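You operate a simulated robot arm through the tools that you are given. There is no shell and no other tool.

You run a simulated two-armed robot. Do the job below in one go: nothing can be reset, and whatever is moved stays where it is left.

JOB
Tare the bowl on the scale and pour in 250 to 300 g of syrup.
Fine: put the jug back; spill nothing. Set down upright: blue jug.

It is judged by the outcome, as a careful person would: the job done as asked, and still so three seconds after it is handed in. It fails if anything else is knocked over, pushed out of place, dropped, spilled or broken.

ROBOT AND FRAMES
Two 7-joint arms with three-finger grippers on one trunk that stands fixed in place. Base frame: the origin is at the foot of the trunk, x ahead of it, y to its left, z up; the work surface is at about z = 90. Readings come in cm, degrees, newtons and seconds.
The left shoulder is at [6.2, 12.6, 123.5], the right one opposite. With the tool pointing down near the work surface each hand reaches from about 34 to 82 cm from the base axis, measured 20 degrees to its own side. Payload 2.94 kg a hand.
Tool frame (each hand has its own): the origin (TCP) lies between the finger pads and is the grasp point; the fingertips stand 3 cm ahead of it; z points along the fingers, y is the line along which they close. The gripper opens to 12.8 cm. The gripper's body begins 9.3 cm behind the TCP.
Orientation is told as [roll, pitch, yaw] about the base's x, y, z axes, in that order, counted from this pose: with the fingers straight down and closing along the base's y, the tool's x points along the base's -x, its y along +y and its z along -z.

CONTROLS
- The arms move only by the tool servo_tool. It takes "left_increments", "right_increments" or both (then of equal length, played together; a hand with none holds still); each is a list of rows, each an object of numbers (a shift or turn left out is 0, a gripper value left out holds the last): "grip": the finger opening in cm, from 0 to 12.8; "tx", "ty", "tz": the shift along the base's x, y, z in cm; "ax", "ay", "az": the turn, a rotation vector about the base's x, y, z in degrees. In form: [{"grip": .., "tx": .., "ty": .., "tz": .., "ax": .., "ay": .., "az": ..}, ...]. A call has 1 to 20 rows; each row shifts and turns the commanded pose from where the row before left it. Each row takes 0.2 s and may step no farther than 5 cm and 8.6 degrees from the row before; otherwise, or with a gripper value out of range, the whole call is refused. A pose out of reach is approached as far as the arm can. The call stops where the force on the tool passes 40 N (or 10 N more than at its start, if that is more) or the arm is blocked; 0.2 s more then pass. Each finger halts on what it meets, pressing with about 30 N; the grip force reading is that of the motor and also rises with nothing between the fingers. The clock runs only during rows and for 0.2 s after the last one: add rows that do not move to give the fingers time. It gives the time, the measured TCP pose, the force on the tool (base axes), the opening and the grip force at its end, in the units of the frame above (readings bear some noise), with the torque about the TCP (base axes, N m) and any sound that the robot's microphone picked up.
- Cameras (640 x 400 px; columns grow to the right, rows downward): "scene" is now at [17.87, -3.13, 142.18]; the picture's right is [-0.33, -0.95, 0.00], its down [-0.38, 0.13, -0.91] and it looks along [0.86, -0.30, -0.40] (base axes); focal length 214 px, centre (320, 200). "left" rides on the left gripper at [6.9, 1.5, -12] in its tool frame; the picture's right is [-0.21, 0.98, 0.00], its down [-0.82, -0.18, -0.54] and it looks along [-0.53, -0.12, 0.84] (tool axes); focal length 251 px, centre (320, 200). "right" rides on the right gripper at [6.9, -1.5, -12] in its tool frame; the picture's right is [0.22, 0.98, 0.00], its down [-0.82, 0.18, -0.54] and it looks along [-0.53, 0.12, 0.84] (tool axes); focal length 251 px, centre (320, 200). There is no depth. A picture from a camera that has moved, and an enlarged one, comes with that camera's place and axes in the base frame and with its lens.
- snapshot(camera): a new picture of that camera. No time passes.
- raise_lower(by): slides the trunk up (or, below 0, down) by that many cm; the arms and the scene camera ride with it, the base frame stays. It gives what a move gives, with no picture.
- head_to(pan, tilt): turns the head with the scene camera to pan (to the left, within 80 degrees either way) and tilt (down, from -29 to 69), counted from straight ahead of the robot. It gives what a move gives.
- enlarge(camera, box): a new picture of the part [left, top, right, bottom] of that camera's present view, enlarged. No time passes.
- job_done(): hands the job in; it is judged then, once.

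Places have to be worked out from the pictures, the camera data and where the tool is seen. Open the grippers and draw the arms clear of the work before you hand the job in, unless the task says otherwise.

The tools are called after ">>>" as a command line: name --argument value ..., lists and objects as JSON in quotes. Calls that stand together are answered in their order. servo_tool: Moves the arms, as the interface text tells. Its arguments: {"type":"object","properties":{"left_increments":{"type":"array","items":{"type":"object","properties":{"grip":{"type":"number"},"tx":{"type":"number"},"ty":{"type":"number"},"tz":{"type":"number"},"ax":{"type":"number"},"ay":{"type":"number"},"az":{"type":"number"}}}},"right_increments":{"type":"array","items":{"type":"object","properties":{"grip":{"type":"number"},"tx":{"type":"number"},"ty":{"type":"number"},"tz":{"type":"number"},"ax":{"type":"number"},"ay":{"type":"number"},"az":{"type":"number"}}}}},"required":[]} The other tools are called the same way: raise_lower (by) slides the trunk up or down; head_to (pan, tilt) turns the head that bears the scene camera; snapshot (camera) takes a picture; enlarge (camera, box) takes an enlarged picture of a part of a camera's view; job_done () hands the job in.

At the start:

```text
time: 0.0
left_position: [48.35, 6.9, 135.47]
left_ee_rot: [0.0, 0.1, 0.0]
left_ft_force: [0.0, 0.0, 0.4]
left_wrist_torque: [0.02, -0.01, 0.01]
left_width: 12.78
left_gripper_force: 0.1
right_position: [48.4, -46.11, 127.93]
right_ee_rot: [0.0, -0.1, 0.0]
right_ft_force: [0.0, 0.4, 0.2]
right_wrist_torque: [-0.02, 0.01, -0.02]
right_width: 12.8
right_gripper_force: 0.0
trunk travel left (down, up): [-45.0, 9.7]
head pan, tilt: [-19.0, 23.9]
```

scene: 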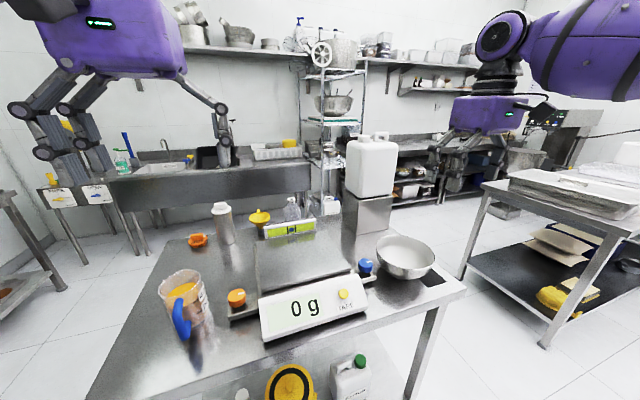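
right: 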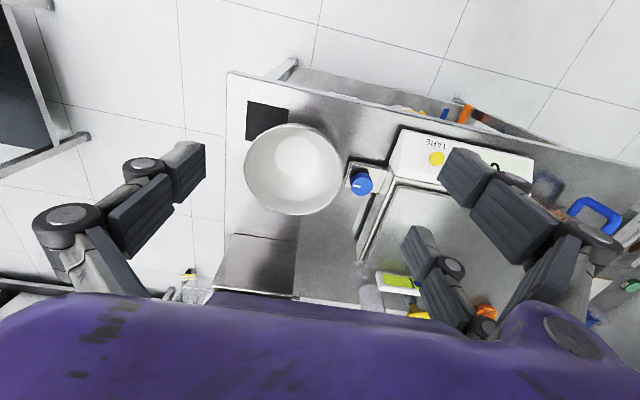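
left: 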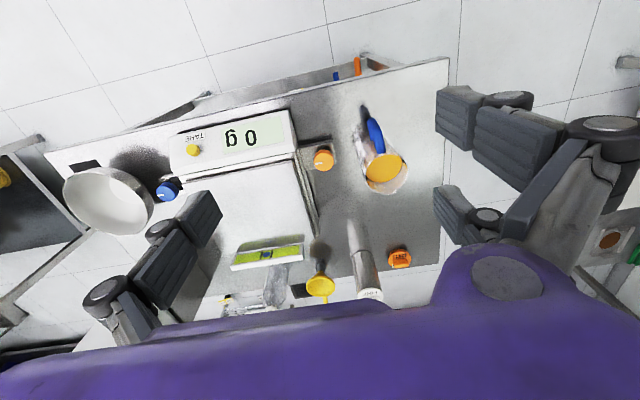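

I start by looking closer at the scene: the scale with its display and TARE key, the empty bowl on the right, and the jug with the blue handle on the left.

>>> enlarge --camera "scene" --box '[140, 180, 300, 360]'

>>> enlarge --camera "scene" --box '[220, 200, 480, 360]'

>>> enlarge --camera "left" --box '[300, 80, 460, 300]'

>>> enlarge --camera "left" --box '[40, 90, 340, 310]'

>>> enlarge --camera "right" --box '[200, 60, 540, 320]'

```text
2.22 times, centred on (220, 270) of scene
camera zoom: at [17.87, -3.13, 142.18], right [-0.33, -0.95, 0.0], down [-0.38, 0.13, -0.91], along [0.86, -0.3, -0.4], focal length 477 px, centre (542, 44)
```

zoom: 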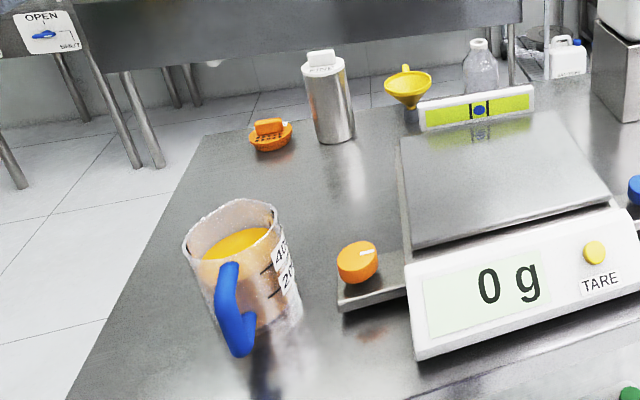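

```text
2.46 times, centred on (350, 280) of scene
camera zoom: at [17.87, -3.13, 142.18], right [-0.33, -0.95, 0.0], down [-0.38, 0.13, -0.91], along [0.86, -0.3, -0.4], focal length 528 px, centre (246, 3)
```

zoom: 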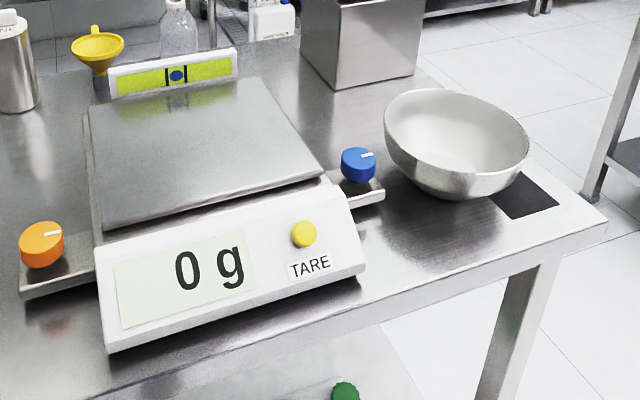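

```text
1.82 times, centred on (380, 190) of left
camera zoom: at [41.42, 8.5, 147.47], right [0.21, 0.98, 0.0], down [0.82, -0.18, 0.54], along [0.53, -0.12, -0.84], focal length 457 px, centre (211, 218)
```

zoom: 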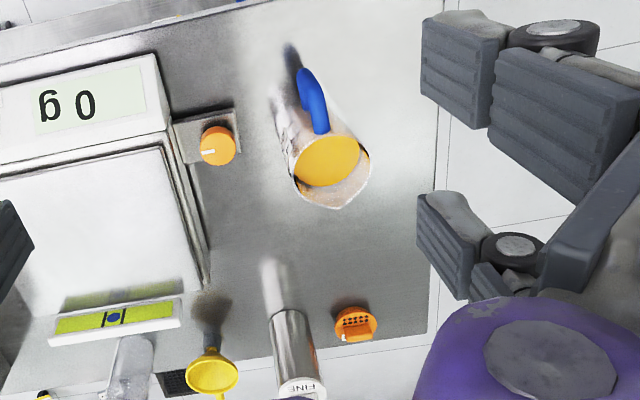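

```text
1.82 times, centred on (190, 200) of left
camera zoom: at [41.42, 8.5, 147.47], right [0.21, 0.98, 0.0], down [0.82, -0.18, 0.54], along [0.53, -0.12, -0.84], focal length 457 px, centre (556, 200)
```

zoom: 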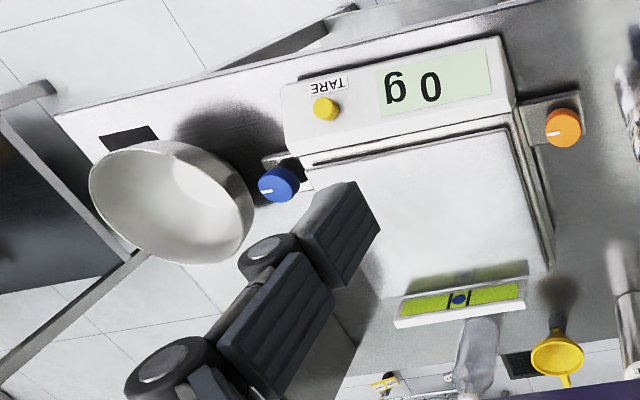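

```text
1.54 times, centred on (370, 190) of right
camera zoom: at [41.47, -47.75, 139.95], right [-0.21, 0.98, 0.0], down [0.82, 0.18, 0.54], along [0.53, 0.12, -0.84], focal length 387 px, centre (243, 215)
```

zoom: 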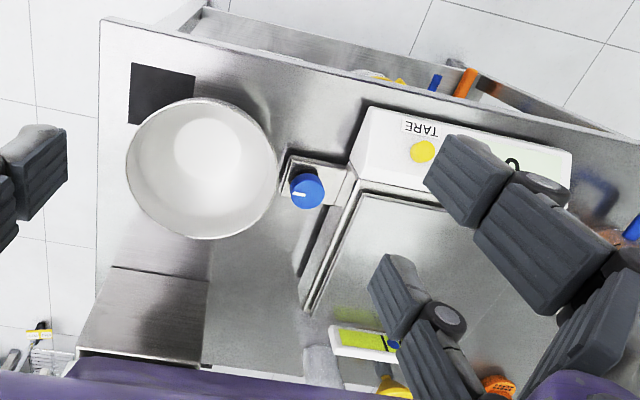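

The plate seems to lie around x 64–86, y −29 to −2, with the bowl near (62, −47.5) and the jug near (64, 16), its handle toward the robot. I zoom in more for shapes and heights before planning the grasps.

>>> enlarge --camera "scene" --box '[360, 220, 450, 290]'

>>> enlarge --camera "scene" --box '[150, 260, 230, 350]'

>>> enlarge --camera "left" --box '[340, 90, 430, 210]'

>>> enlarge --camera "scene" --box '[220, 210, 390, 350]'

```text
5.71 times, centred on (405, 255) of scene
camera zoom: at [17.87, -3.13, 142.18], right [-0.33, -0.95, 0.0], down [-0.38, 0.13, -0.91], along [0.86, -0.3, -0.4], focal length 1226 px, centre (-166, -114)
```

zoom: 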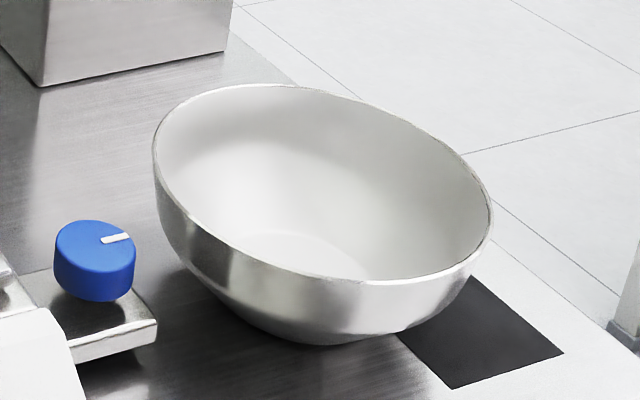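

```text
4.44 times, centred on (190, 305) of scene
camera zoom: at [17.87, -3.13, 142.18], right [-0.33, -0.95, 0.0], down [-0.38, 0.13, -0.91], along [0.86, -0.3, -0.4], focal length 953 px, centre (898, -267)
```

zoom: 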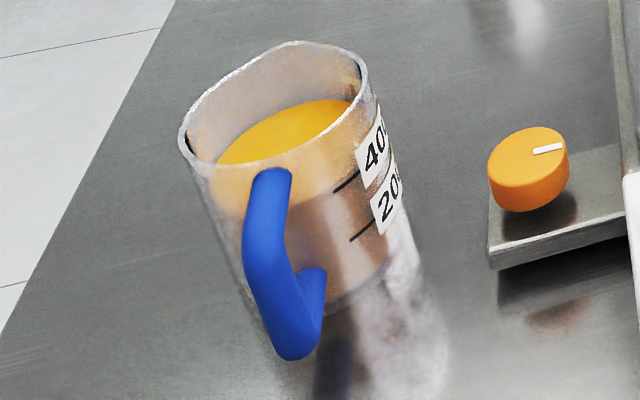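

```text
3.33 times, centred on (385, 150) of left
camera zoom: at [41.42, 8.5, 147.47], right [0.21, 0.98, 0.0], down [0.82, -0.18, 0.54], along [0.53, -0.12, -0.84], focal length 838 px, centre (103, 367)
```

zoom: 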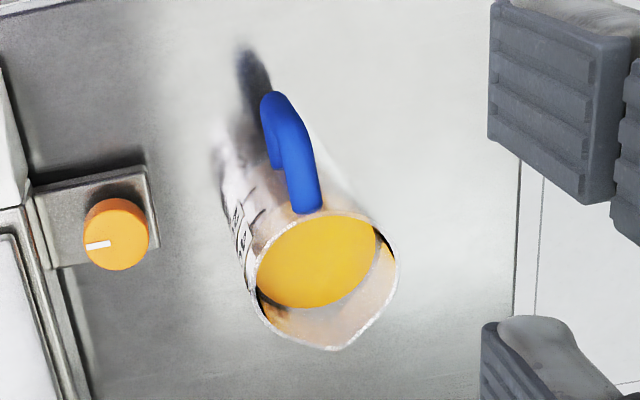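

```text
2.86 times, centred on (305, 280) of scene
camera zoom: at [17.87, -3.13, 142.18], right [-0.33, -0.95, 0.0], down [-0.38, 0.13, -0.91], along [0.86, -0.3, -0.4], focal length 613 px, centre (363, -29)
```

zoom: 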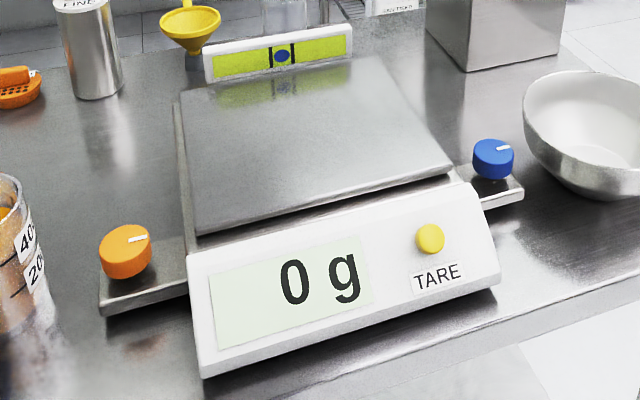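

Triangulating both views puts the bowl rim centre at about (62.3, −48.0), radius ≈ 9.1 and rim height ≈ 98.4. The jug centre is at about (65.8, 16.3), about 8.5 cm in diameter and 12 cm tall. I turn the right hand to yaw +90 (fingers closing along x) well above the near rim of the bowl and check whether the arm follows.

>>> servo_tool --right_increments '[{"grip": 6, "az": 8.2, "tx": 0.4, "ty": -0.16}, {"az": 8.2, "tx": 0.4, "ty": -0.16}, {"az": 8.2, "tx": 0.4, "ty": -0.16}, {"az": 8.2, "tx": 0.4, "ty": -0.16}, {"az": 8.2, "tx": 0.4, "ty": -0.16}, {"az": 8.2, "tx": 0.4, "ty": -0.16}, {"az": 8.2, "tx": 0.4, "ty": -0.16}, {"az": 8.2, "tx": 0.4, "ty": -0.16}, {"az": 8.2, "tx": 0.4, "ty": -0.16}, {"az": 8.2, "tx": 0.4, "ty": -0.16}, {"az": 8.0, "tx": 0.4, "ty": -0.16}, {"ay": -5}, {"ay": -5}, {}]'

```text
time: 3.0
left_position: [48.47, 6.88, 135.52]
left_ee_rot: [0.0, 0.0, 0.0]
left_ft_force: [-0.2, -0.4, -0.6]
left_wrist_torque: [-0.02, 0.04, 0.01]
left_width: 12.79
left_gripper_force: 0.0
right_position: [52.85, -47.92, 127.89]
right_ee_rot: [-10.1, 0.0, 90.0]
right_ft_force: [0.2, 0.2, -1.4]
right_wrist_torque: [-0.02, 0.03, 0.02]
right_width: 6.02
right_gripper_force: 0.0
trunk travel left (down, up): [-45.0, 9.7]
head pan, tilt: [-19.0, 23.9]
```

The arm followed. I look at the right camera from this pose.

>>> snapshot --camera "right"

>>> snapshot --camera "scene"

```text
taken
camera right: at [52.23, -54.85, 140.01], right [-0.96, -0.21, -0.17], down [-0.27, 0.82, 0.5], along [0.03, 0.53, -0.85], focal length 251 px, centre (320, 200)
```

right: 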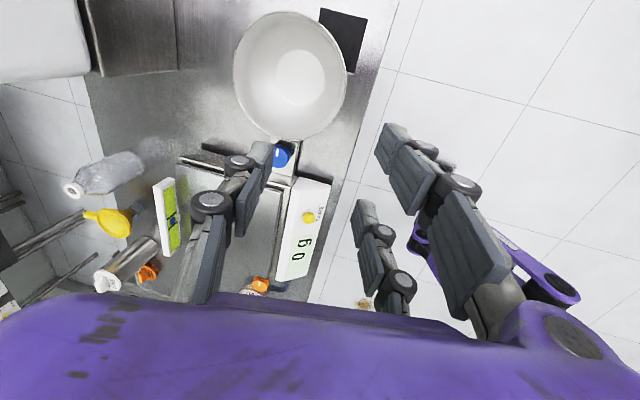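

```text
taken
camera scene: at [17.93, -3.08, 142.18], right [-0.33, -0.95, 0.0], down [-0.38, 0.13, -0.91], along [0.86, -0.3, -0.4], focal length 214 px, centre (320, 200)
```

scene: 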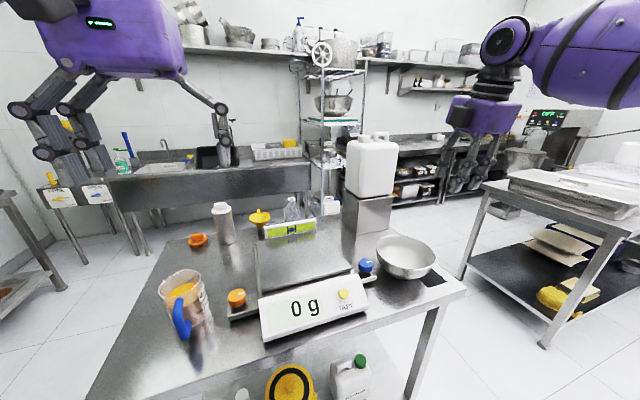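

The bowl rim centre refines to about (62.7, −48.05), radius ≈ 9.05, so its near rim is at x ≈ 53.7. I lower the hand to just above that rim and check the alignment.

>>> servo_tool --right_increments '[{"tz": -3.6, "tx": -0.1}, {"tz": -3.6, "tx": -0.1}, {"tz": -3.6, "tx": -0.1}, {"tz": -3.6, "tx": -0.1}, {"tz": -3.6, "tx": -0.1, "ty": -0.1}, {"tz": -3.4}, {}]'

>>> snapshot --camera "right"

>>> enlarge --camera "scene" --box '[340, 170, 480, 300]'

```text
time: 4.6
left_position: [48.27, 6.8, 135.54]
left_ee_rot: [0.1, 0.0, 0.1]
left_ft_force: [-1.0, 0.2, 0.0]
left_wrist_torque: [0.0, -0.05, -0.02]
left_width: 12.79
left_gripper_force: 0.1
right_position: [52.32, -48.05, 106.52]
right_ee_rot: [-10.1, -0.1, 90.0]
right_ft_force: [0.3, 0.7, 0.1]
right_wrist_torque: [0.0, 0.0, -0.03]
right_width: 6.01
right_gripper_force: 0.0
trunk travel left (down, up): [-45.0, 9.7]
head pan, tilt: [-19.0, 23.9]
```

```text
taken
camera right: at [51.64, -54.95, 118.6], right [-0.96, -0.21, -0.17], down [-0.27, 0.82, 0.5], along [0.03, 0.53, -0.85], focal length 251 px, centre (320, 200)
```

right: 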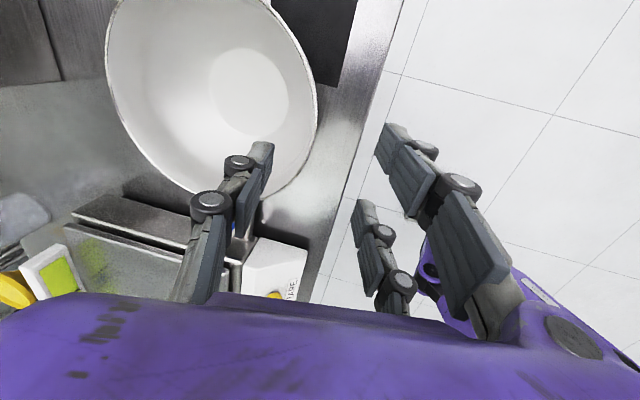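

```text
3.08 times, centred on (410, 235) of scene
camera zoom: at [17.85, -3.12, 142.19], right [-0.33, -0.95, 0.0], down [-0.38, 0.13, -0.91], along [0.86, -0.3, -0.4], focal length 660 px, centre (43, 92)
```

zoom: 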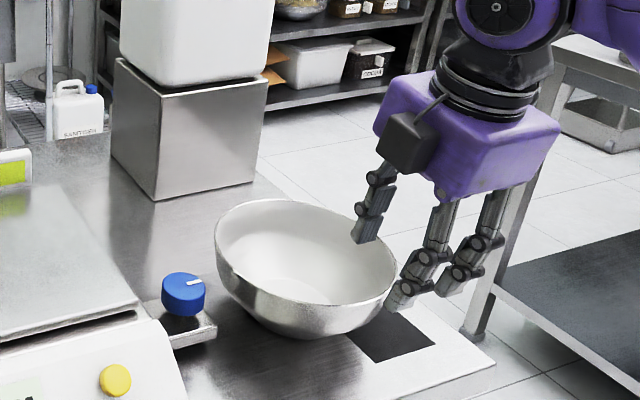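

I enlarge the right view around the near rim to measure it more exactly.

>>> enlarge --camera "right" --box '[90, 0, 350, 240]'

>>> enlarge --camera "right" --box '[220, 60, 360, 220]'

```text
1.67 times, centred on (220, 120) of right
camera zoom: at [51.64, -54.95, 118.6], right [-0.96, -0.21, -0.17], down [-0.27, 0.82, 0.5], along [0.03, 0.53, -0.85], focal length 419 px, centre (487, 333)
```

zoom: 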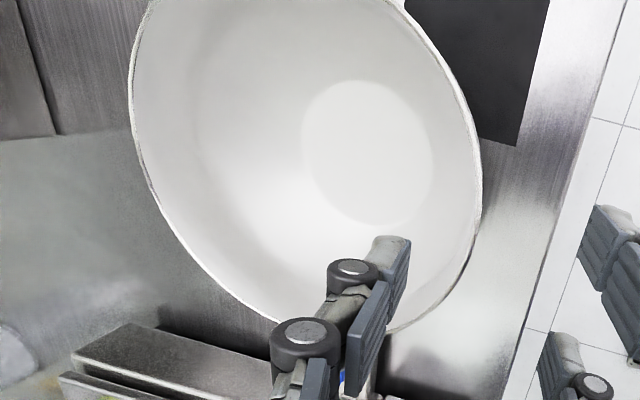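

```text
2.50 times, centred on (290, 140) of right
camera zoom: at [51.64, -54.95, 118.6], right [-0.96, -0.21, -0.17], down [-0.27, 0.82, 0.5], along [0.03, 0.53, -0.85], focal length 629 px, centre (395, 350)
```

zoom: 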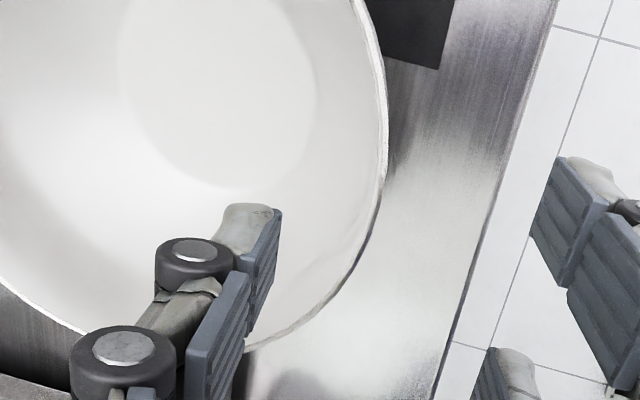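

The refined rim centre is (63.35, −48.15), radius ≈ 9.15, so the near rim lies at x ≈ 54.2. I go down with the fingers straddling the wall, then check before closing.

>>> servo_tool --right_increments '[{"tx": 0.7, "ty": -0.1, "tz": -2}, {"tx": 0.7, "tz": -2}, {"tx": 0.3, "tz": -2}, {"tx": 0.2, "tz": -2}, {}]'

>>> snapshot --camera "right"

>>> enlarge --camera "scene" --box '[360, 190, 470, 290]'

```text
time: 5.8
left_position: [48.34, 6.8, 135.56]
left_ee_rot: [0.0, 0.0, 0.0]
left_ft_force: [0.5, 0.2, 0.1]
left_wrist_torque: [-0.02, -0.02, -0.01]
left_width: 12.79
left_gripper_force: 0.0
right_position: [54.33, -48.21, 98.57]
right_ee_rot: [-10.0, -0.1, 89.9]
right_ft_force: [-1.2, -0.2, 0.2]
right_wrist_torque: [0.0, -0.01, -0.01]
right_width: 6.02
right_gripper_force: 0.0
trunk travel left (down, up): [-45.0, 9.7]
head pan, tilt: [-19.0, 23.9]
```

```text
taken
camera right: at [53.58, -55.07, 110.68], right [-0.96, -0.21, -0.17], down [-0.27, 0.82, 0.5], along [0.03, 0.53, -0.85], focal length 251 px, centre (320, 200)
```

right: 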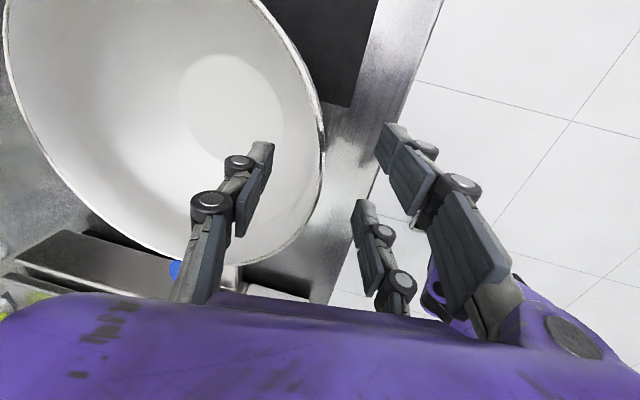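

```text
4.00 times, centred on (415, 240) of scene
camera zoom: at [17.84, -3.12, 142.19], right [-0.33, -0.95, 0.0], down [-0.38, 0.13, -0.91], along [0.86, -0.3, -0.4], focal length 858 px, centre (-60, 40)
```

zoom: 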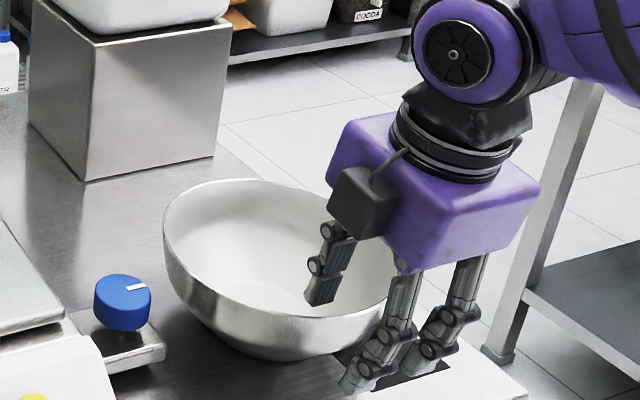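

The rim sits midway between the inner finger and the outer ones. I close the gripper on the wall.

>>> servo_tool --right_increments '[{"grip": 3}, {"grip": 1.5}, {"grip": 0}, {}, {}]'

>>> snapshot --camera "right"

>>> enlarge --camera "scene" --box '[360, 190, 470, 290]'

```text
time: 7.0
left_position: [48.28, 6.82, 135.44]
left_ee_rot: [-0.1, 0.0, 0.0]
left_ft_force: [0.1, 0.9, -0.2]
left_wrist_torque: [-0.02, 0.0, 0.04]
left_width: 12.8
left_gripper_force: 0.1
right_position: [54.36, -48.05, 98.63]
right_ee_rot: [-10.1, 0.1, 90.1]
right_ft_force: [0.8, 1.4, 3.4]
right_wrist_torque: [0.42, -0.45, 0.04]
right_width: 0.6
right_gripper_force: 30.1
trunk travel left (down, up): [-45.0, 9.7]
head pan, tilt: [-19.0, 23.9]
```

```text
taken
camera right: at [53.62, -55.03, 110.74], right [-0.96, -0.21, -0.17], down [-0.27, 0.82, 0.5], along [0.03, 0.53, -0.85], focal length 251 px, centre (320, 200)
```

right: 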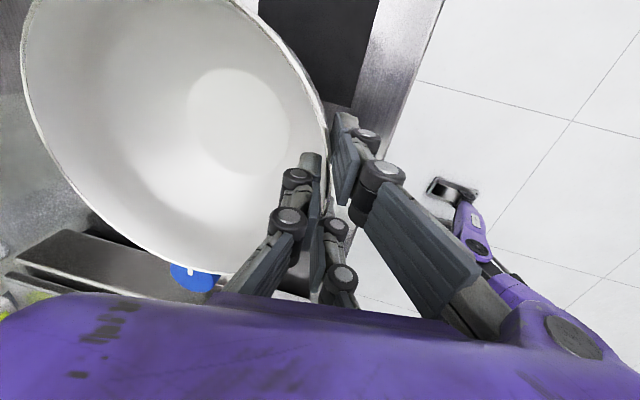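

```text
4.00 times, centred on (415, 240) of scene
camera zoom: at [17.86, -3.09, 142.19], right [-0.33, -0.95, 0.0], down [-0.38, 0.13, -0.91], along [0.86, -0.3, -0.4], focal length 858 px, centre (-60, 40)
```

zoom: 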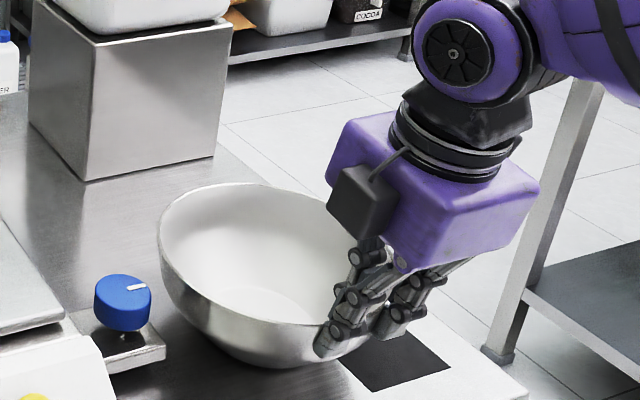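

Gripped (0.6 cm wall/rim, 30 N). I lift it a few centimetres and check that the bowl hangs level.

>>> servo_tool --right_increments '[{"tz": 0.5}, {"tz": 1}, {"tz": 1.5}, {"tz": 1.5}, {}, {}]'

>>> snapshot --camera "right"

>>> enlarge --camera "scene" --box '[360, 190, 470, 290]'

```text
time: 8.4
left_position: [48.43, 6.81, 135.46]
left_ee_rot: [0.0, 0.0, 0.0]
left_ft_force: [-0.1, 0.2, -0.9]
left_wrist_torque: [0.0, -0.01, -0.03]
left_width: 12.79
left_gripper_force: 0.0
right_position: [54.28, -48.16, 103.1]
right_ee_rot: [-10.0, 0.1, 89.9]
right_ft_force: [0.2, 0.4, -2.1]
right_wrist_torque: [0.03, 0.18, 0.0]
right_width: 0.59
right_gripper_force: 29.9
trunk travel left (down, up): [-45.0, 9.7]
head pan, tilt: [-19.0, 23.9]
```

```text
taken
camera right: at [53.54, -55.11, 115.13], right [-0.96, -0.21, -0.17], down [-0.27, 0.82, 0.5], along [0.03, 0.53, -0.85], focal length 251 px, centre (320, 200)
```

right: 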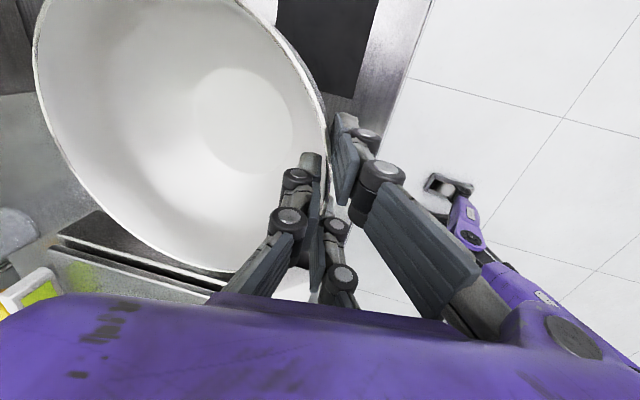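

```text
4.00 times, centred on (415, 240) of scene
camera zoom: at [17.89, -3.15, 142.18], right [-0.33, -0.95, 0.0], down [-0.38, 0.13, -0.91], along [0.86, -0.3, -0.4], focal length 858 px, centre (-60, 40)
```

zoom: 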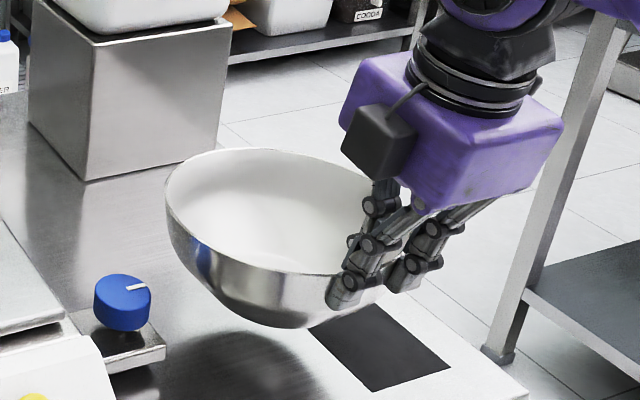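

The bowl (about 0.2 kg) hangs almost level, its far side roughly 2° low. Before carrying it over I measure the plate height by triangulating its corners from both views.

>>> enlarge --camera "left" --box '[220, 100, 340, 180]'

>>> enlarge --camera "left" --box '[220, 190, 340, 280]'

>>> enlarge --camera "scene" --box '[230, 210, 310, 310]'

>>> enlarge --camera "left" --box '[150, 90, 300, 190]'

>>> enlarge --camera "scene" --box '[300, 250, 390, 340]'

```text
5.00 times, centred on (280, 140) of left
camera zoom: at [41.44, 8.48, 147.46], right [0.21, 0.98, 0.0], down [0.82, -0.18, 0.54], along [0.53, -0.12, -0.84], focal length 1257 px, centre (520, 500)
```

zoom: 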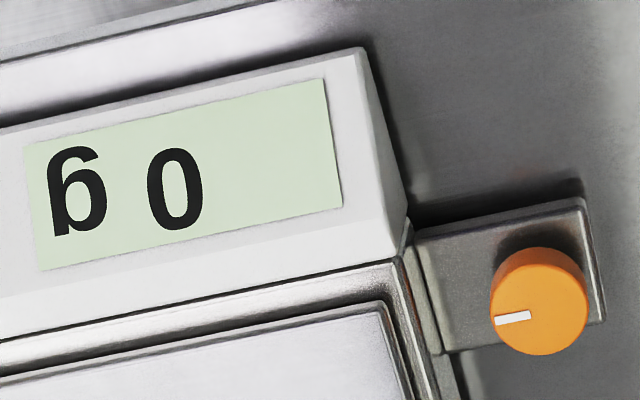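

```text
4.44 times, centred on (280, 235) of left
camera zoom: at [41.44, 8.48, 147.46], right [0.21, 0.98, 0.0], down [0.82, -0.18, 0.54], along [0.53, -0.12, -0.84], focal length 1118 px, centre (498, 44)
```

zoom: 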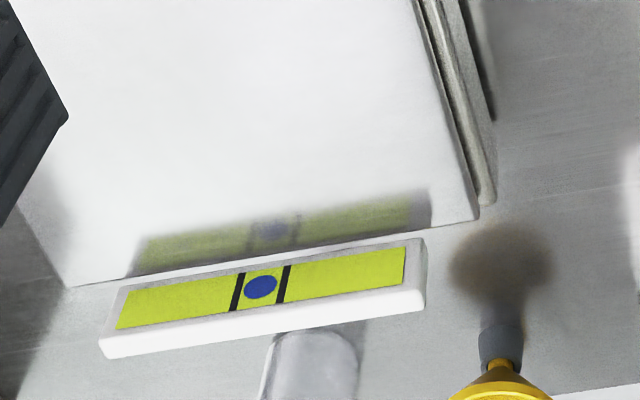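

```text
4.00 times, centred on (270, 260) of scene
camera zoom: at [17.89, -3.15, 142.18], right [-0.33, -0.95, 0.0], down [-0.38, 0.13, -0.91], along [0.86, -0.3, -0.4], focal length 858 px, centre (520, -40)
```

zoom: 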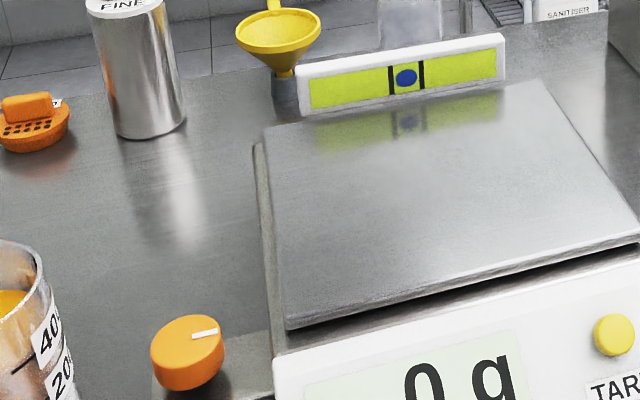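

```text
4.00 times, centred on (225, 140) of left
camera zoom: at [41.44, 8.48, 147.46], right [0.21, 0.98, 0.0], down [0.82, -0.18, 0.54], along [0.53, -0.12, -0.84], focal length 1006 px, centre (700, 440)
```

zoom: 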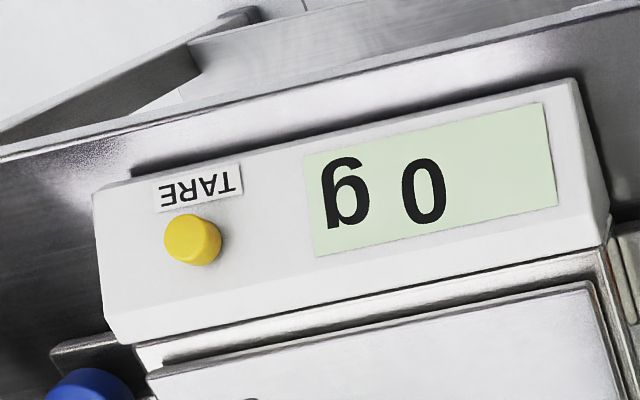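

```text
4.44 times, centred on (345, 295) of scene
camera zoom: at [17.89, -3.15, 142.18], right [-0.33, -0.95, 0.0], down [-0.38, 0.13, -0.91], along [0.86, -0.3, -0.4], focal length 953 px, centre (209, -222)
```

zoom: 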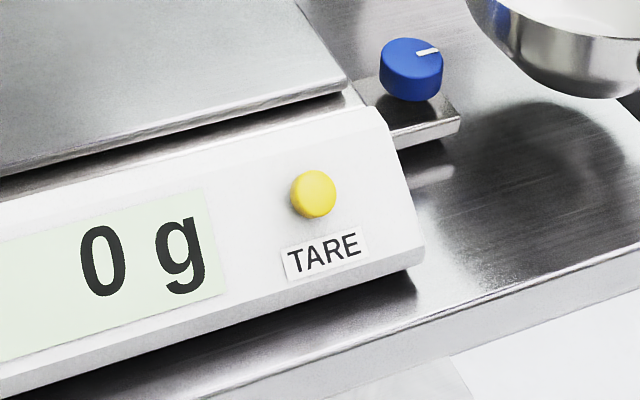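

The plate is at z ≈ 97.5 and spans x 62–85, y −28 to −2. I lift the bowl to 112, level it by 2° and carry it toward (72.5, −15.5), moving the left hand further left out of the way.

>>> servo_tool --right_increments '[{"tz": 1.5}, {"tz": 2, "ay": -0.5}, {"tz": 2, "ay": -0.5}, {"tz": 2, "ay": -0.5}, {"tz": 1.5, "ay": -0.5}, {"tx": 0.2, "ty": 1}, {"tx": 0.5, "ty": 2}, {"tx": 0.6, "ty": 2.2}, {"tx": 0.6, "ty": 2.2}, {"tx": 0.6, "ty": 2.2}, {"tx": 0.6, "ty": 2.2}, {"tx": 0.6, "ty": 2.2}, {"tx": 0.6, "ty": 2.2}, {"tx": 0.6, "ty": 2.2}, {"tx": 0.6, "ty": 2.2}, {"tx": 0.6, "ty": 2.2}, {"tx": 0.6, "ty": 2.2}, {"tx": 0.6, "ty": 2.0}, {}, {}]' --left_increments '[{"ty": 1.2}, {"ty": 1.2}, {"ty": 1.2}, {"ty": 1.2}, {"ty": 1.2}, {"ty": 1.2}, {"ty": 1.2}, {"ty": 1.2}, {"ty": 1.2}, {"ty": 1.2}, {}, {}, {}, {}, {}, {}, {}, {}, {}, {}]'

>>> snapshot --camera "scene"

>>> snapshot --camera "right"

>>> snapshot --camera "left"

```text
time: 12.6
left_position: [48.46, 18.84, 135.52]
left_ee_rot: [0.0, 0.0, 0.1]
left_ft_force: [-0.5, 0.1, 0.3]
left_wrist_torque: [0.0, -0.03, 0.0]
left_width: 12.79
left_gripper_force: 0.0
right_position: [61.7, -21.17, 112.04]
right_ee_rot: [-12.0, 0.1, 90.0]
right_ft_force: [-0.3, 0.3, -2.8]
right_wrist_torque: [0.0, 0.2, -0.01]
right_width: 0.63
right_gripper_force: 30.1
trunk travel left (down, up): [-45.0, 9.7]
head pan, tilt: [-19.0, 23.9]
```

```text
taken
camera scene: at [17.91, -3.12, 142.18], right [-0.33, -0.95, 0.0], down [-0.38, 0.13, -0.91], along [0.86, -0.3, -0.4], focal length 214 px, centre (320, 200)
```

scene: 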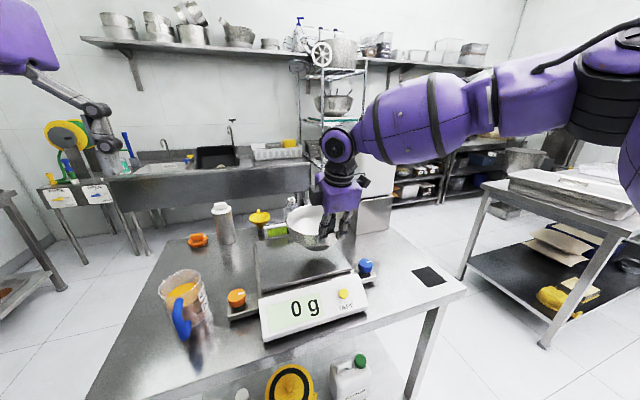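

```text
taken
camera right: at [60.53, -28.1, 124.1], right [-0.96, -0.21, -0.2], down [-0.29, 0.82, 0.49], along [0.06, 0.53, -0.85], focal length 251 px, centre (320, 200)
```

right: 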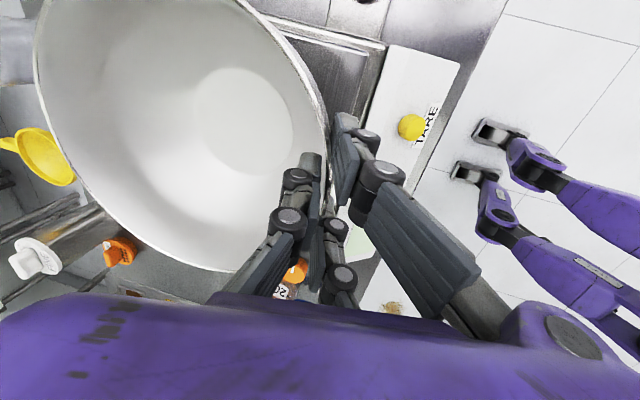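

```text
taken
camera left: at [41.46, 20.49, 147.41], right [0.21, 0.98, 0.0], down [0.82, -0.18, 0.54], along [0.53, -0.12, -0.84], focal length 251 px, centre (320, 200)
```

left: 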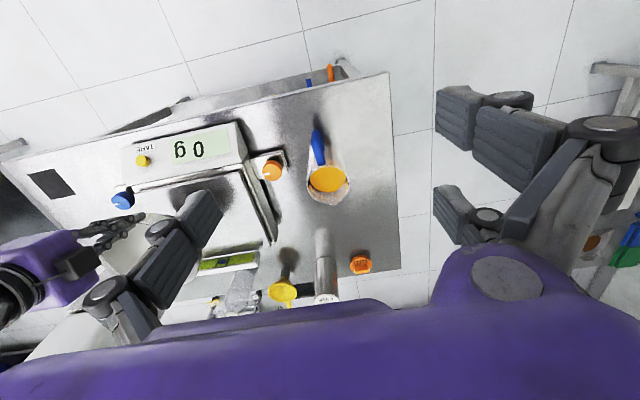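

The display still reads 0 g and the TARE key triangulates to about (55.5, −22.4, 96.5). I finish the move to above the plate and come down to just above it.

>>> servo_tool --right_increments '[{"tx": 0.4, "ty": 1.4}, {"tx": 0.5, "ty": 1.6}, {"tx": 0.5, "ty": 1.6}, {"tx": 0.3, "ty": 1.0}, {"tz": -1.5}, {"tz": -1.5}, {"tz": -0.8}, {}, {}]'

>>> snapshot --camera "scene"

>>> enlarge --camera "scene" --box '[240, 180, 380, 290]'

>>> snapshot --camera "right"

```text
time: 14.6
left_position: [48.45, 18.77, 135.33]
left_ee_rot: [0.0, 0.0, 0.1]
left_ft_force: [0.2, 0.7, 0.2]
left_wrist_torque: [-0.02, -0.02, -0.03]
left_width: 12.8
left_gripper_force: 0.0
right_position: [62.7, -17.86, 108.4]
right_ee_rot: [-12.1, 0.1, 89.9]
right_ft_force: [-0.8, -1.0, -2.4]
right_wrist_torque: [0.0, 0.17, 0.05]
right_width: 0.61
right_gripper_force: 30.3
right hand out of reach, approached as far as the arm can: row 3, 4, 7
trunk travel left (down, up): [-45.0, 9.7]
head pan, tilt: [-19.0, 23.9]
```

```text
taken
camera scene: at [17.89, -3.13, 142.18], right [-0.33, -0.95, 0.0], down [-0.38, 0.13, -0.91], along [0.86, -0.3, -0.4], focal length 214 px, centre (320, 200)
```

scene: 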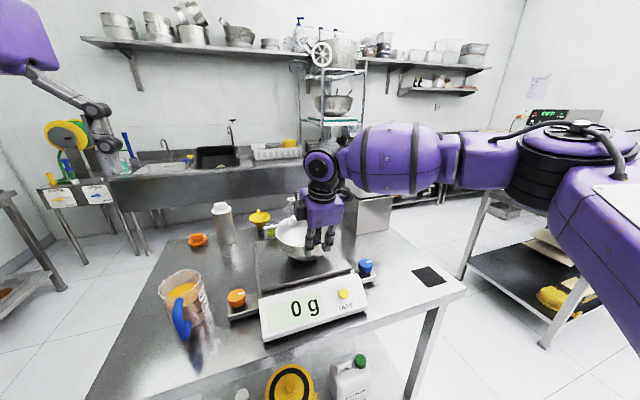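

```text
3.64 times, centred on (310, 235) of scene
camera zoom: at [17.89, -3.13, 142.18], right [-0.33, -0.95, 0.0], down [-0.38, 0.13, -0.91], along [0.86, -0.3, -0.4], focal length 780 px, centre (356, 73)
```

zoom: 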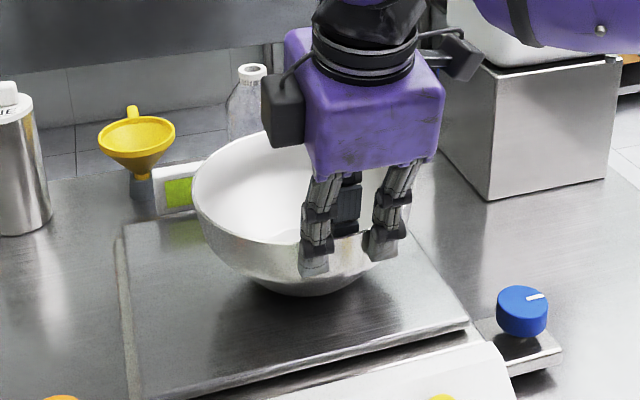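

```text
taken
camera right: at [61.73, -24.77, 120.41], right [-0.96, -0.21, -0.2], down [-0.29, 0.82, 0.49], along [0.06, 0.53, -0.85], focal length 251 px, centre (320, 200)
```

right: 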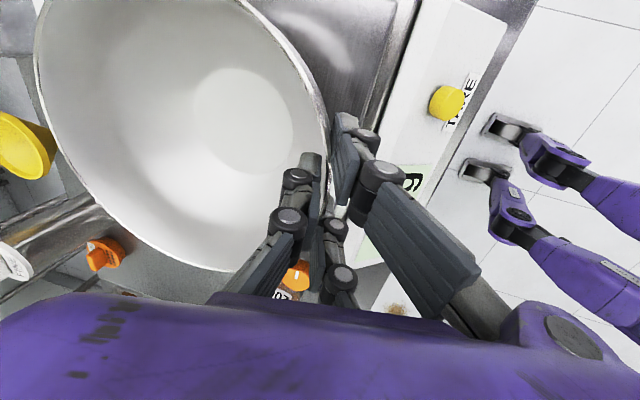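

The right arm reached its limit at (62.7, −17.9), which puts the bowl centre near (71.8, −18), still well over the plate. I back off slightly in y so the command lies within reach, then see where it stands.

>>> servo_tool --right_increments '[{"ty": -0.8}, {"ty": -0.8}, {"ty": -0.4}, {}]'

```text
time: 15.6
left_position: [48.43, 18.74, 135.41]
left_ee_rot: [0.0, 0.0, 0.0]
left_ft_force: [0.1, 1.1, 0.3]
left_wrist_torque: [0.0, 0.0, -0.01]
left_width: 12.79
left_gripper_force: 0.1
right_position: [62.75, -19.85, 108.42]
right_ee_rot: [-12.0, 0.0, 89.9]
right_ft_force: [-0.3, 0.6, -2.2]
right_wrist_torque: [-0.03, 0.17, -0.04]
right_width: 0.59
right_gripper_force: 30.5
trunk travel left (down, up): [-45.0, 9.7]
head pan, tilt: [-19.0, 23.9]
```

The command is clamped at what is reached, so I am now at (62.75, −19.85), bowl centre ≈ (71.9, −19.8), well inside the plate. I lower slowly until the bowl touches down.

>>> servo_tool --right_increments '[{"ty": 0.6}, {"tz": -0.5}, {"tz": -0.4}, {"tz": -0.4}, {"tz": -0.3}, {}, {}]'

>>> enlarge --camera "scene" --box '[240, 180, 390, 340]'

```text
time: 17.2
left_position: [48.02, 18.73, 135.47]
left_ee_rot: [-0.1, -0.1, 0.0]
left_ft_force: [-0.5, -0.8, 0.5]
left_wrist_torque: [-0.04, 0.02, 0.01]
left_width: 12.79
left_gripper_force: 0.0
right_position: [62.56, -19.17, 107.02]
right_ee_rot: [-12.2, 0.0, 90.0]
right_ft_force: [-4.9, -2.2, 18.9]
right_wrist_torque: [0.36, -0.38, 0.0]
right_width: 0.61
right_gripper_force: 30.8
trunk travel left (down, up): [-45.0, 9.7]
head pan, tilt: [-19.0, 23.9]
```

```text
2.50 times, centred on (315, 260) of scene
camera zoom: at [17.6, -3.11, 142.24], right [-0.33, -0.95, 0.0], down [-0.38, 0.13, -0.92], along [0.87, -0.3, -0.4], focal length 536 px, centre (332, 50)
```

zoom: 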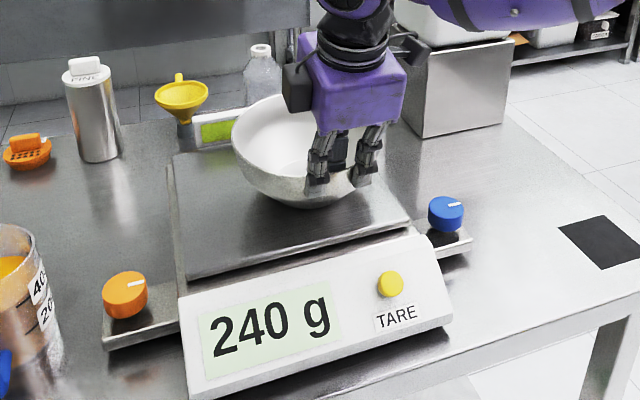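

The bowl has touched down (19 N of pressing), and the display shows 240 g. I relieve the pressure slightly and open the fingers.

>>> servo_tool --right_increments '[{"tz": 0.2}, {"tz": 0.1}, {}]'

```text
time: 18.0
left_position: [48.41, 18.79, 135.5]
left_ee_rot: [-0.1, 0.0, -0.1]
left_ft_force: [0.2, 0.4, -0.1]
left_wrist_torque: [0.01, 0.02, 0.01]
left_width: 12.83
left_gripper_force: 0.1
right_position: [62.62, -19.28, 107.09]
right_ee_rot: [-12.0, 0.0, 90.0]
right_ft_force: [0.7, 1.4, 9.1]
right_wrist_torque: [0.38, -0.31, 0.03]
right_width: 0.62
right_gripper_force: 30.1
trunk travel left (down, up): [-45.0, 9.7]
head pan, tilt: [-19.0, 23.9]
```

Still about 9 N of pressing, so I ease off a touch more and then open slowly.

>>> servo_tool --right_increments '[{"tz": 0.15}, {}, {"grip": 1.0}, {"grip": 2.0}, {"grip": 3.5}, {"grip": 5}, {}]'

>>> snapshot --camera "right"

>>> enlarge --camera "scene" --box '[240, 180, 390, 340]'

```text
time: 19.6
left_position: [48.36, 18.74, 135.35]
left_ee_rot: [0.0, 0.0, 0.0]
left_ft_force: [0.6, -0.2, -0.6]
left_wrist_torque: [-0.01, 0.0, 0.0]
left_width: 12.81
left_gripper_force: 0.1
right_position: [62.69, -19.12, 107.36]
right_ee_rot: [-12.0, 0.1, 90.0]
right_ft_force: [0.0, 0.1, -0.1]
right_wrist_torque: [0.02, -0.01, -0.02]
right_width: 5.05
right_gripper_force: 0.1
trunk travel left (down, up): [-45.0, 9.7]
head pan, tilt: [-19.0, 23.9]
```

```text
taken
camera right: at [61.66, -26.15, 119.26], right [-0.96, -0.21, -0.2], down [-0.29, 0.82, 0.49], along [0.06, 0.53, -0.85], focal length 251 px, centre (320, 200)
```

right: 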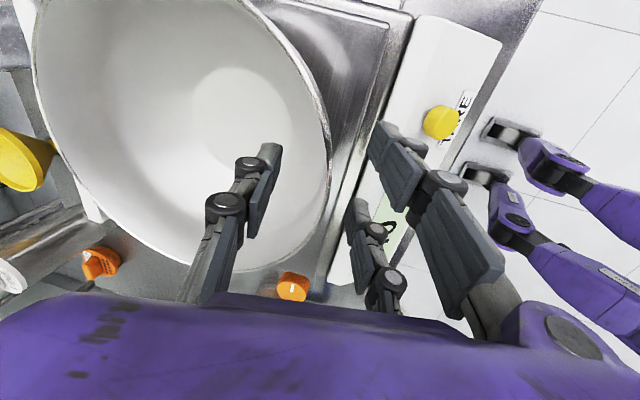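

```text
2.50 times, centred on (315, 260) of scene
camera zoom: at [17.88, -3.13, 142.18], right [-0.33, -0.95, 0.0], down [-0.38, 0.13, -0.91], along [0.86, -0.3, -0.4], focal length 536 px, centre (332, 50)
```

zoom: 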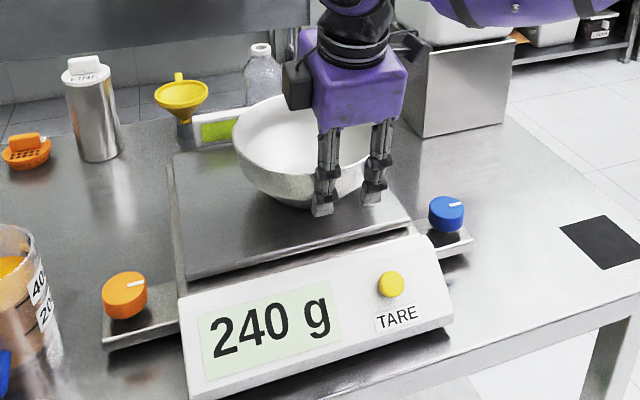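

The bowl stands free on the scale at 240 g. I raise the right hand out of the bowl, close the fingers and tilt the tool to about 32° so it can press the TARE key square to the slanted console.

>>> servo_tool --right_increments '[{"tz": 2, "tx": -0.4}, {"tz": 2, "tx": -0.4}, {"tz": 2, "tx": -0.4}, {"tz": 2, "tx": -0.4}, {"tz": 2, "tx": -0.6}, {"tx": -2, "ty": -0.6, "ay": -4}, {"tx": -2, "ty": -0.6, "ay": -4}, {"tx": -2, "ty": -0.7, "ay": -4}, {"tx": -2, "ty": -0.7, "ay": -4, "grip": 2.5}, {"tx": -2, "ty": -0.7, "ay": -4, "grip": 0}, {}, {}]'

>>> snapshot --camera "right"

>>> snapshot --camera "scene"

```text
time: 22.2
left_position: [48.32, 18.72, 135.49]
left_ee_rot: [0.0, 0.0, 0.0]
left_ft_force: [0.2, 0.4, -0.1]
left_wrist_torque: [0.0, -0.01, 0.01]
left_width: 12.81
left_gripper_force: 0.0
right_position: [50.32, -22.67, 117.26]
right_ee_rot: [-32.0, 0.0, 90.1]
right_ft_force: [-0.5, 0.0, 0.5]
right_wrist_torque: [-0.01, -0.02, -0.01]
right_width: 0.0
right_gripper_force: 3.6
trunk travel left (down, up): [-45.0, 9.7]
head pan, tilt: [-19.0, 23.9]
```

```text
taken
camera right: at [45.35, -29.48, 128.18], right [-0.83, -0.21, -0.52], down [-0.44, 0.82, 0.36], along [0.35, 0.53, -0.77], focal length 251 px, centre (320, 200)
```

right: 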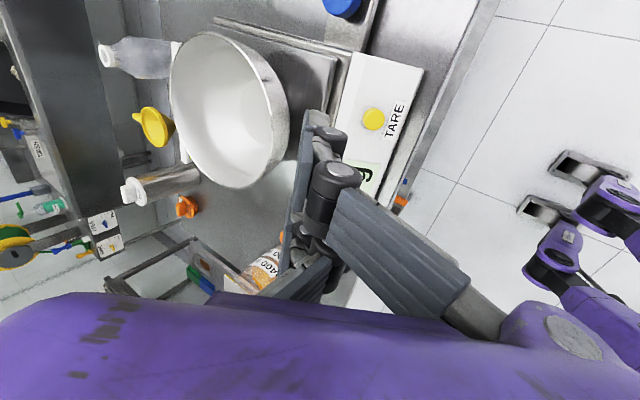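

```text
taken
camera scene: at [17.85, -3.15, 142.19], right [-0.33, -0.95, 0.0], down [-0.38, 0.13, -0.91], along [0.86, -0.3, -0.4], focal length 214 px, centre (320, 200)
```

scene: 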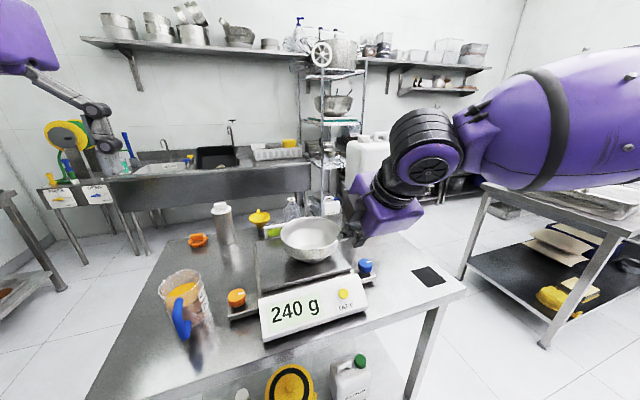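

The TARE key is at about (55.4, −22.55, 96.6). I come down to a point 3 cm off the key along the tool axis and look again.

>>> servo_tool --right_increments '[{"tx": 0.3, "ty": 0.1, "tz": -3}, {"tx": 0.4, "tz": -3}, {"tx": 0.4, "tz": -3}, {"tx": 0.4, "tz": -3}, {"tx": 0.2, "tz": -2}, {"tx": 0.2, "tz": -1.5}, {}]'

>>> enlarge --camera "scene" --box '[300, 230, 400, 340]'

>>> snapshot --camera "right"

>>> enlarge --camera "left" --box '[80, 100, 280, 220]'

```text
time: 23.8
left_position: [48.32, 18.82, 135.34]
left_ee_rot: [0.0, 0.0, 0.0]
left_ft_force: [-0.2, -0.9, 0.6]
left_wrist_torque: [0.0, -0.01, 0.01]
left_width: 12.8
left_gripper_force: 0.0
right_position: [52.34, -22.43, 101.68]
right_ee_rot: [-32.0, -0.1, 89.9]
right_ft_force: [-0.5, -0.1, 1.1]
right_wrist_torque: [0.01, -0.01, 0.02]
right_width: 0.0
right_gripper_force: 3.3
trunk travel left (down, up): [-45.0, 9.7]
head pan, tilt: [-19.0, 23.9]
```

```text
3.64 times, centred on (350, 285) of scene
camera zoom: at [17.84, -3.14, 142.19], right [-0.33, -0.95, 0.0], down [-0.38, 0.13, -0.91], along [0.86, -0.3, -0.4], focal length 780 px, centre (211, -109)
```

zoom: 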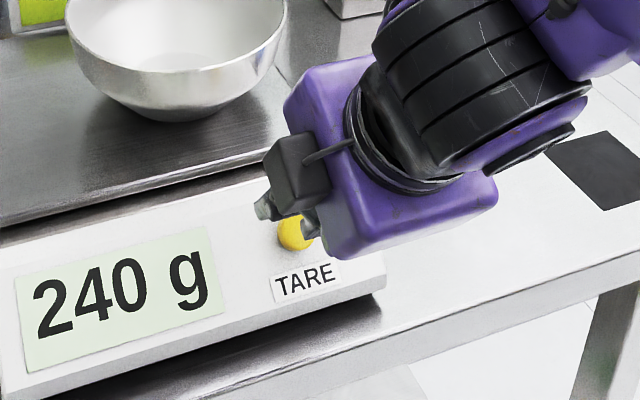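

```text
taken
camera right: at [47.26, -29.39, 112.67], right [-0.83, -0.21, -0.52], down [-0.44, 0.82, 0.36], along [0.35, 0.53, -0.77], focal length 251 px, centre (320, 200)
```

right: 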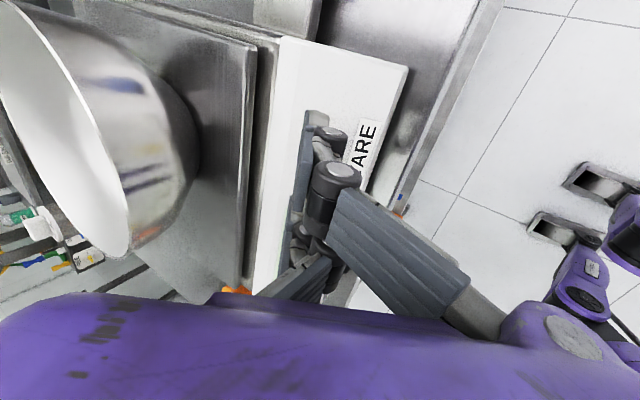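

```text
3.20 times, centred on (180, 160) of left
camera zoom: at [41.38, 20.47, 147.44], right [0.21, 0.98, 0.0], down [0.82, -0.18, 0.54], along [0.53, -0.12, -0.84], focal length 805 px, centre (768, 328)
```

zoom: 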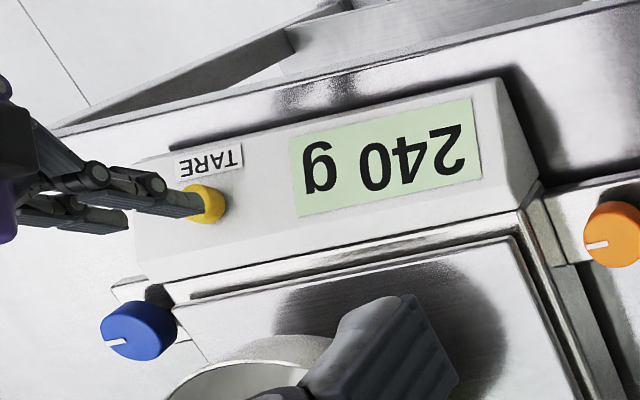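

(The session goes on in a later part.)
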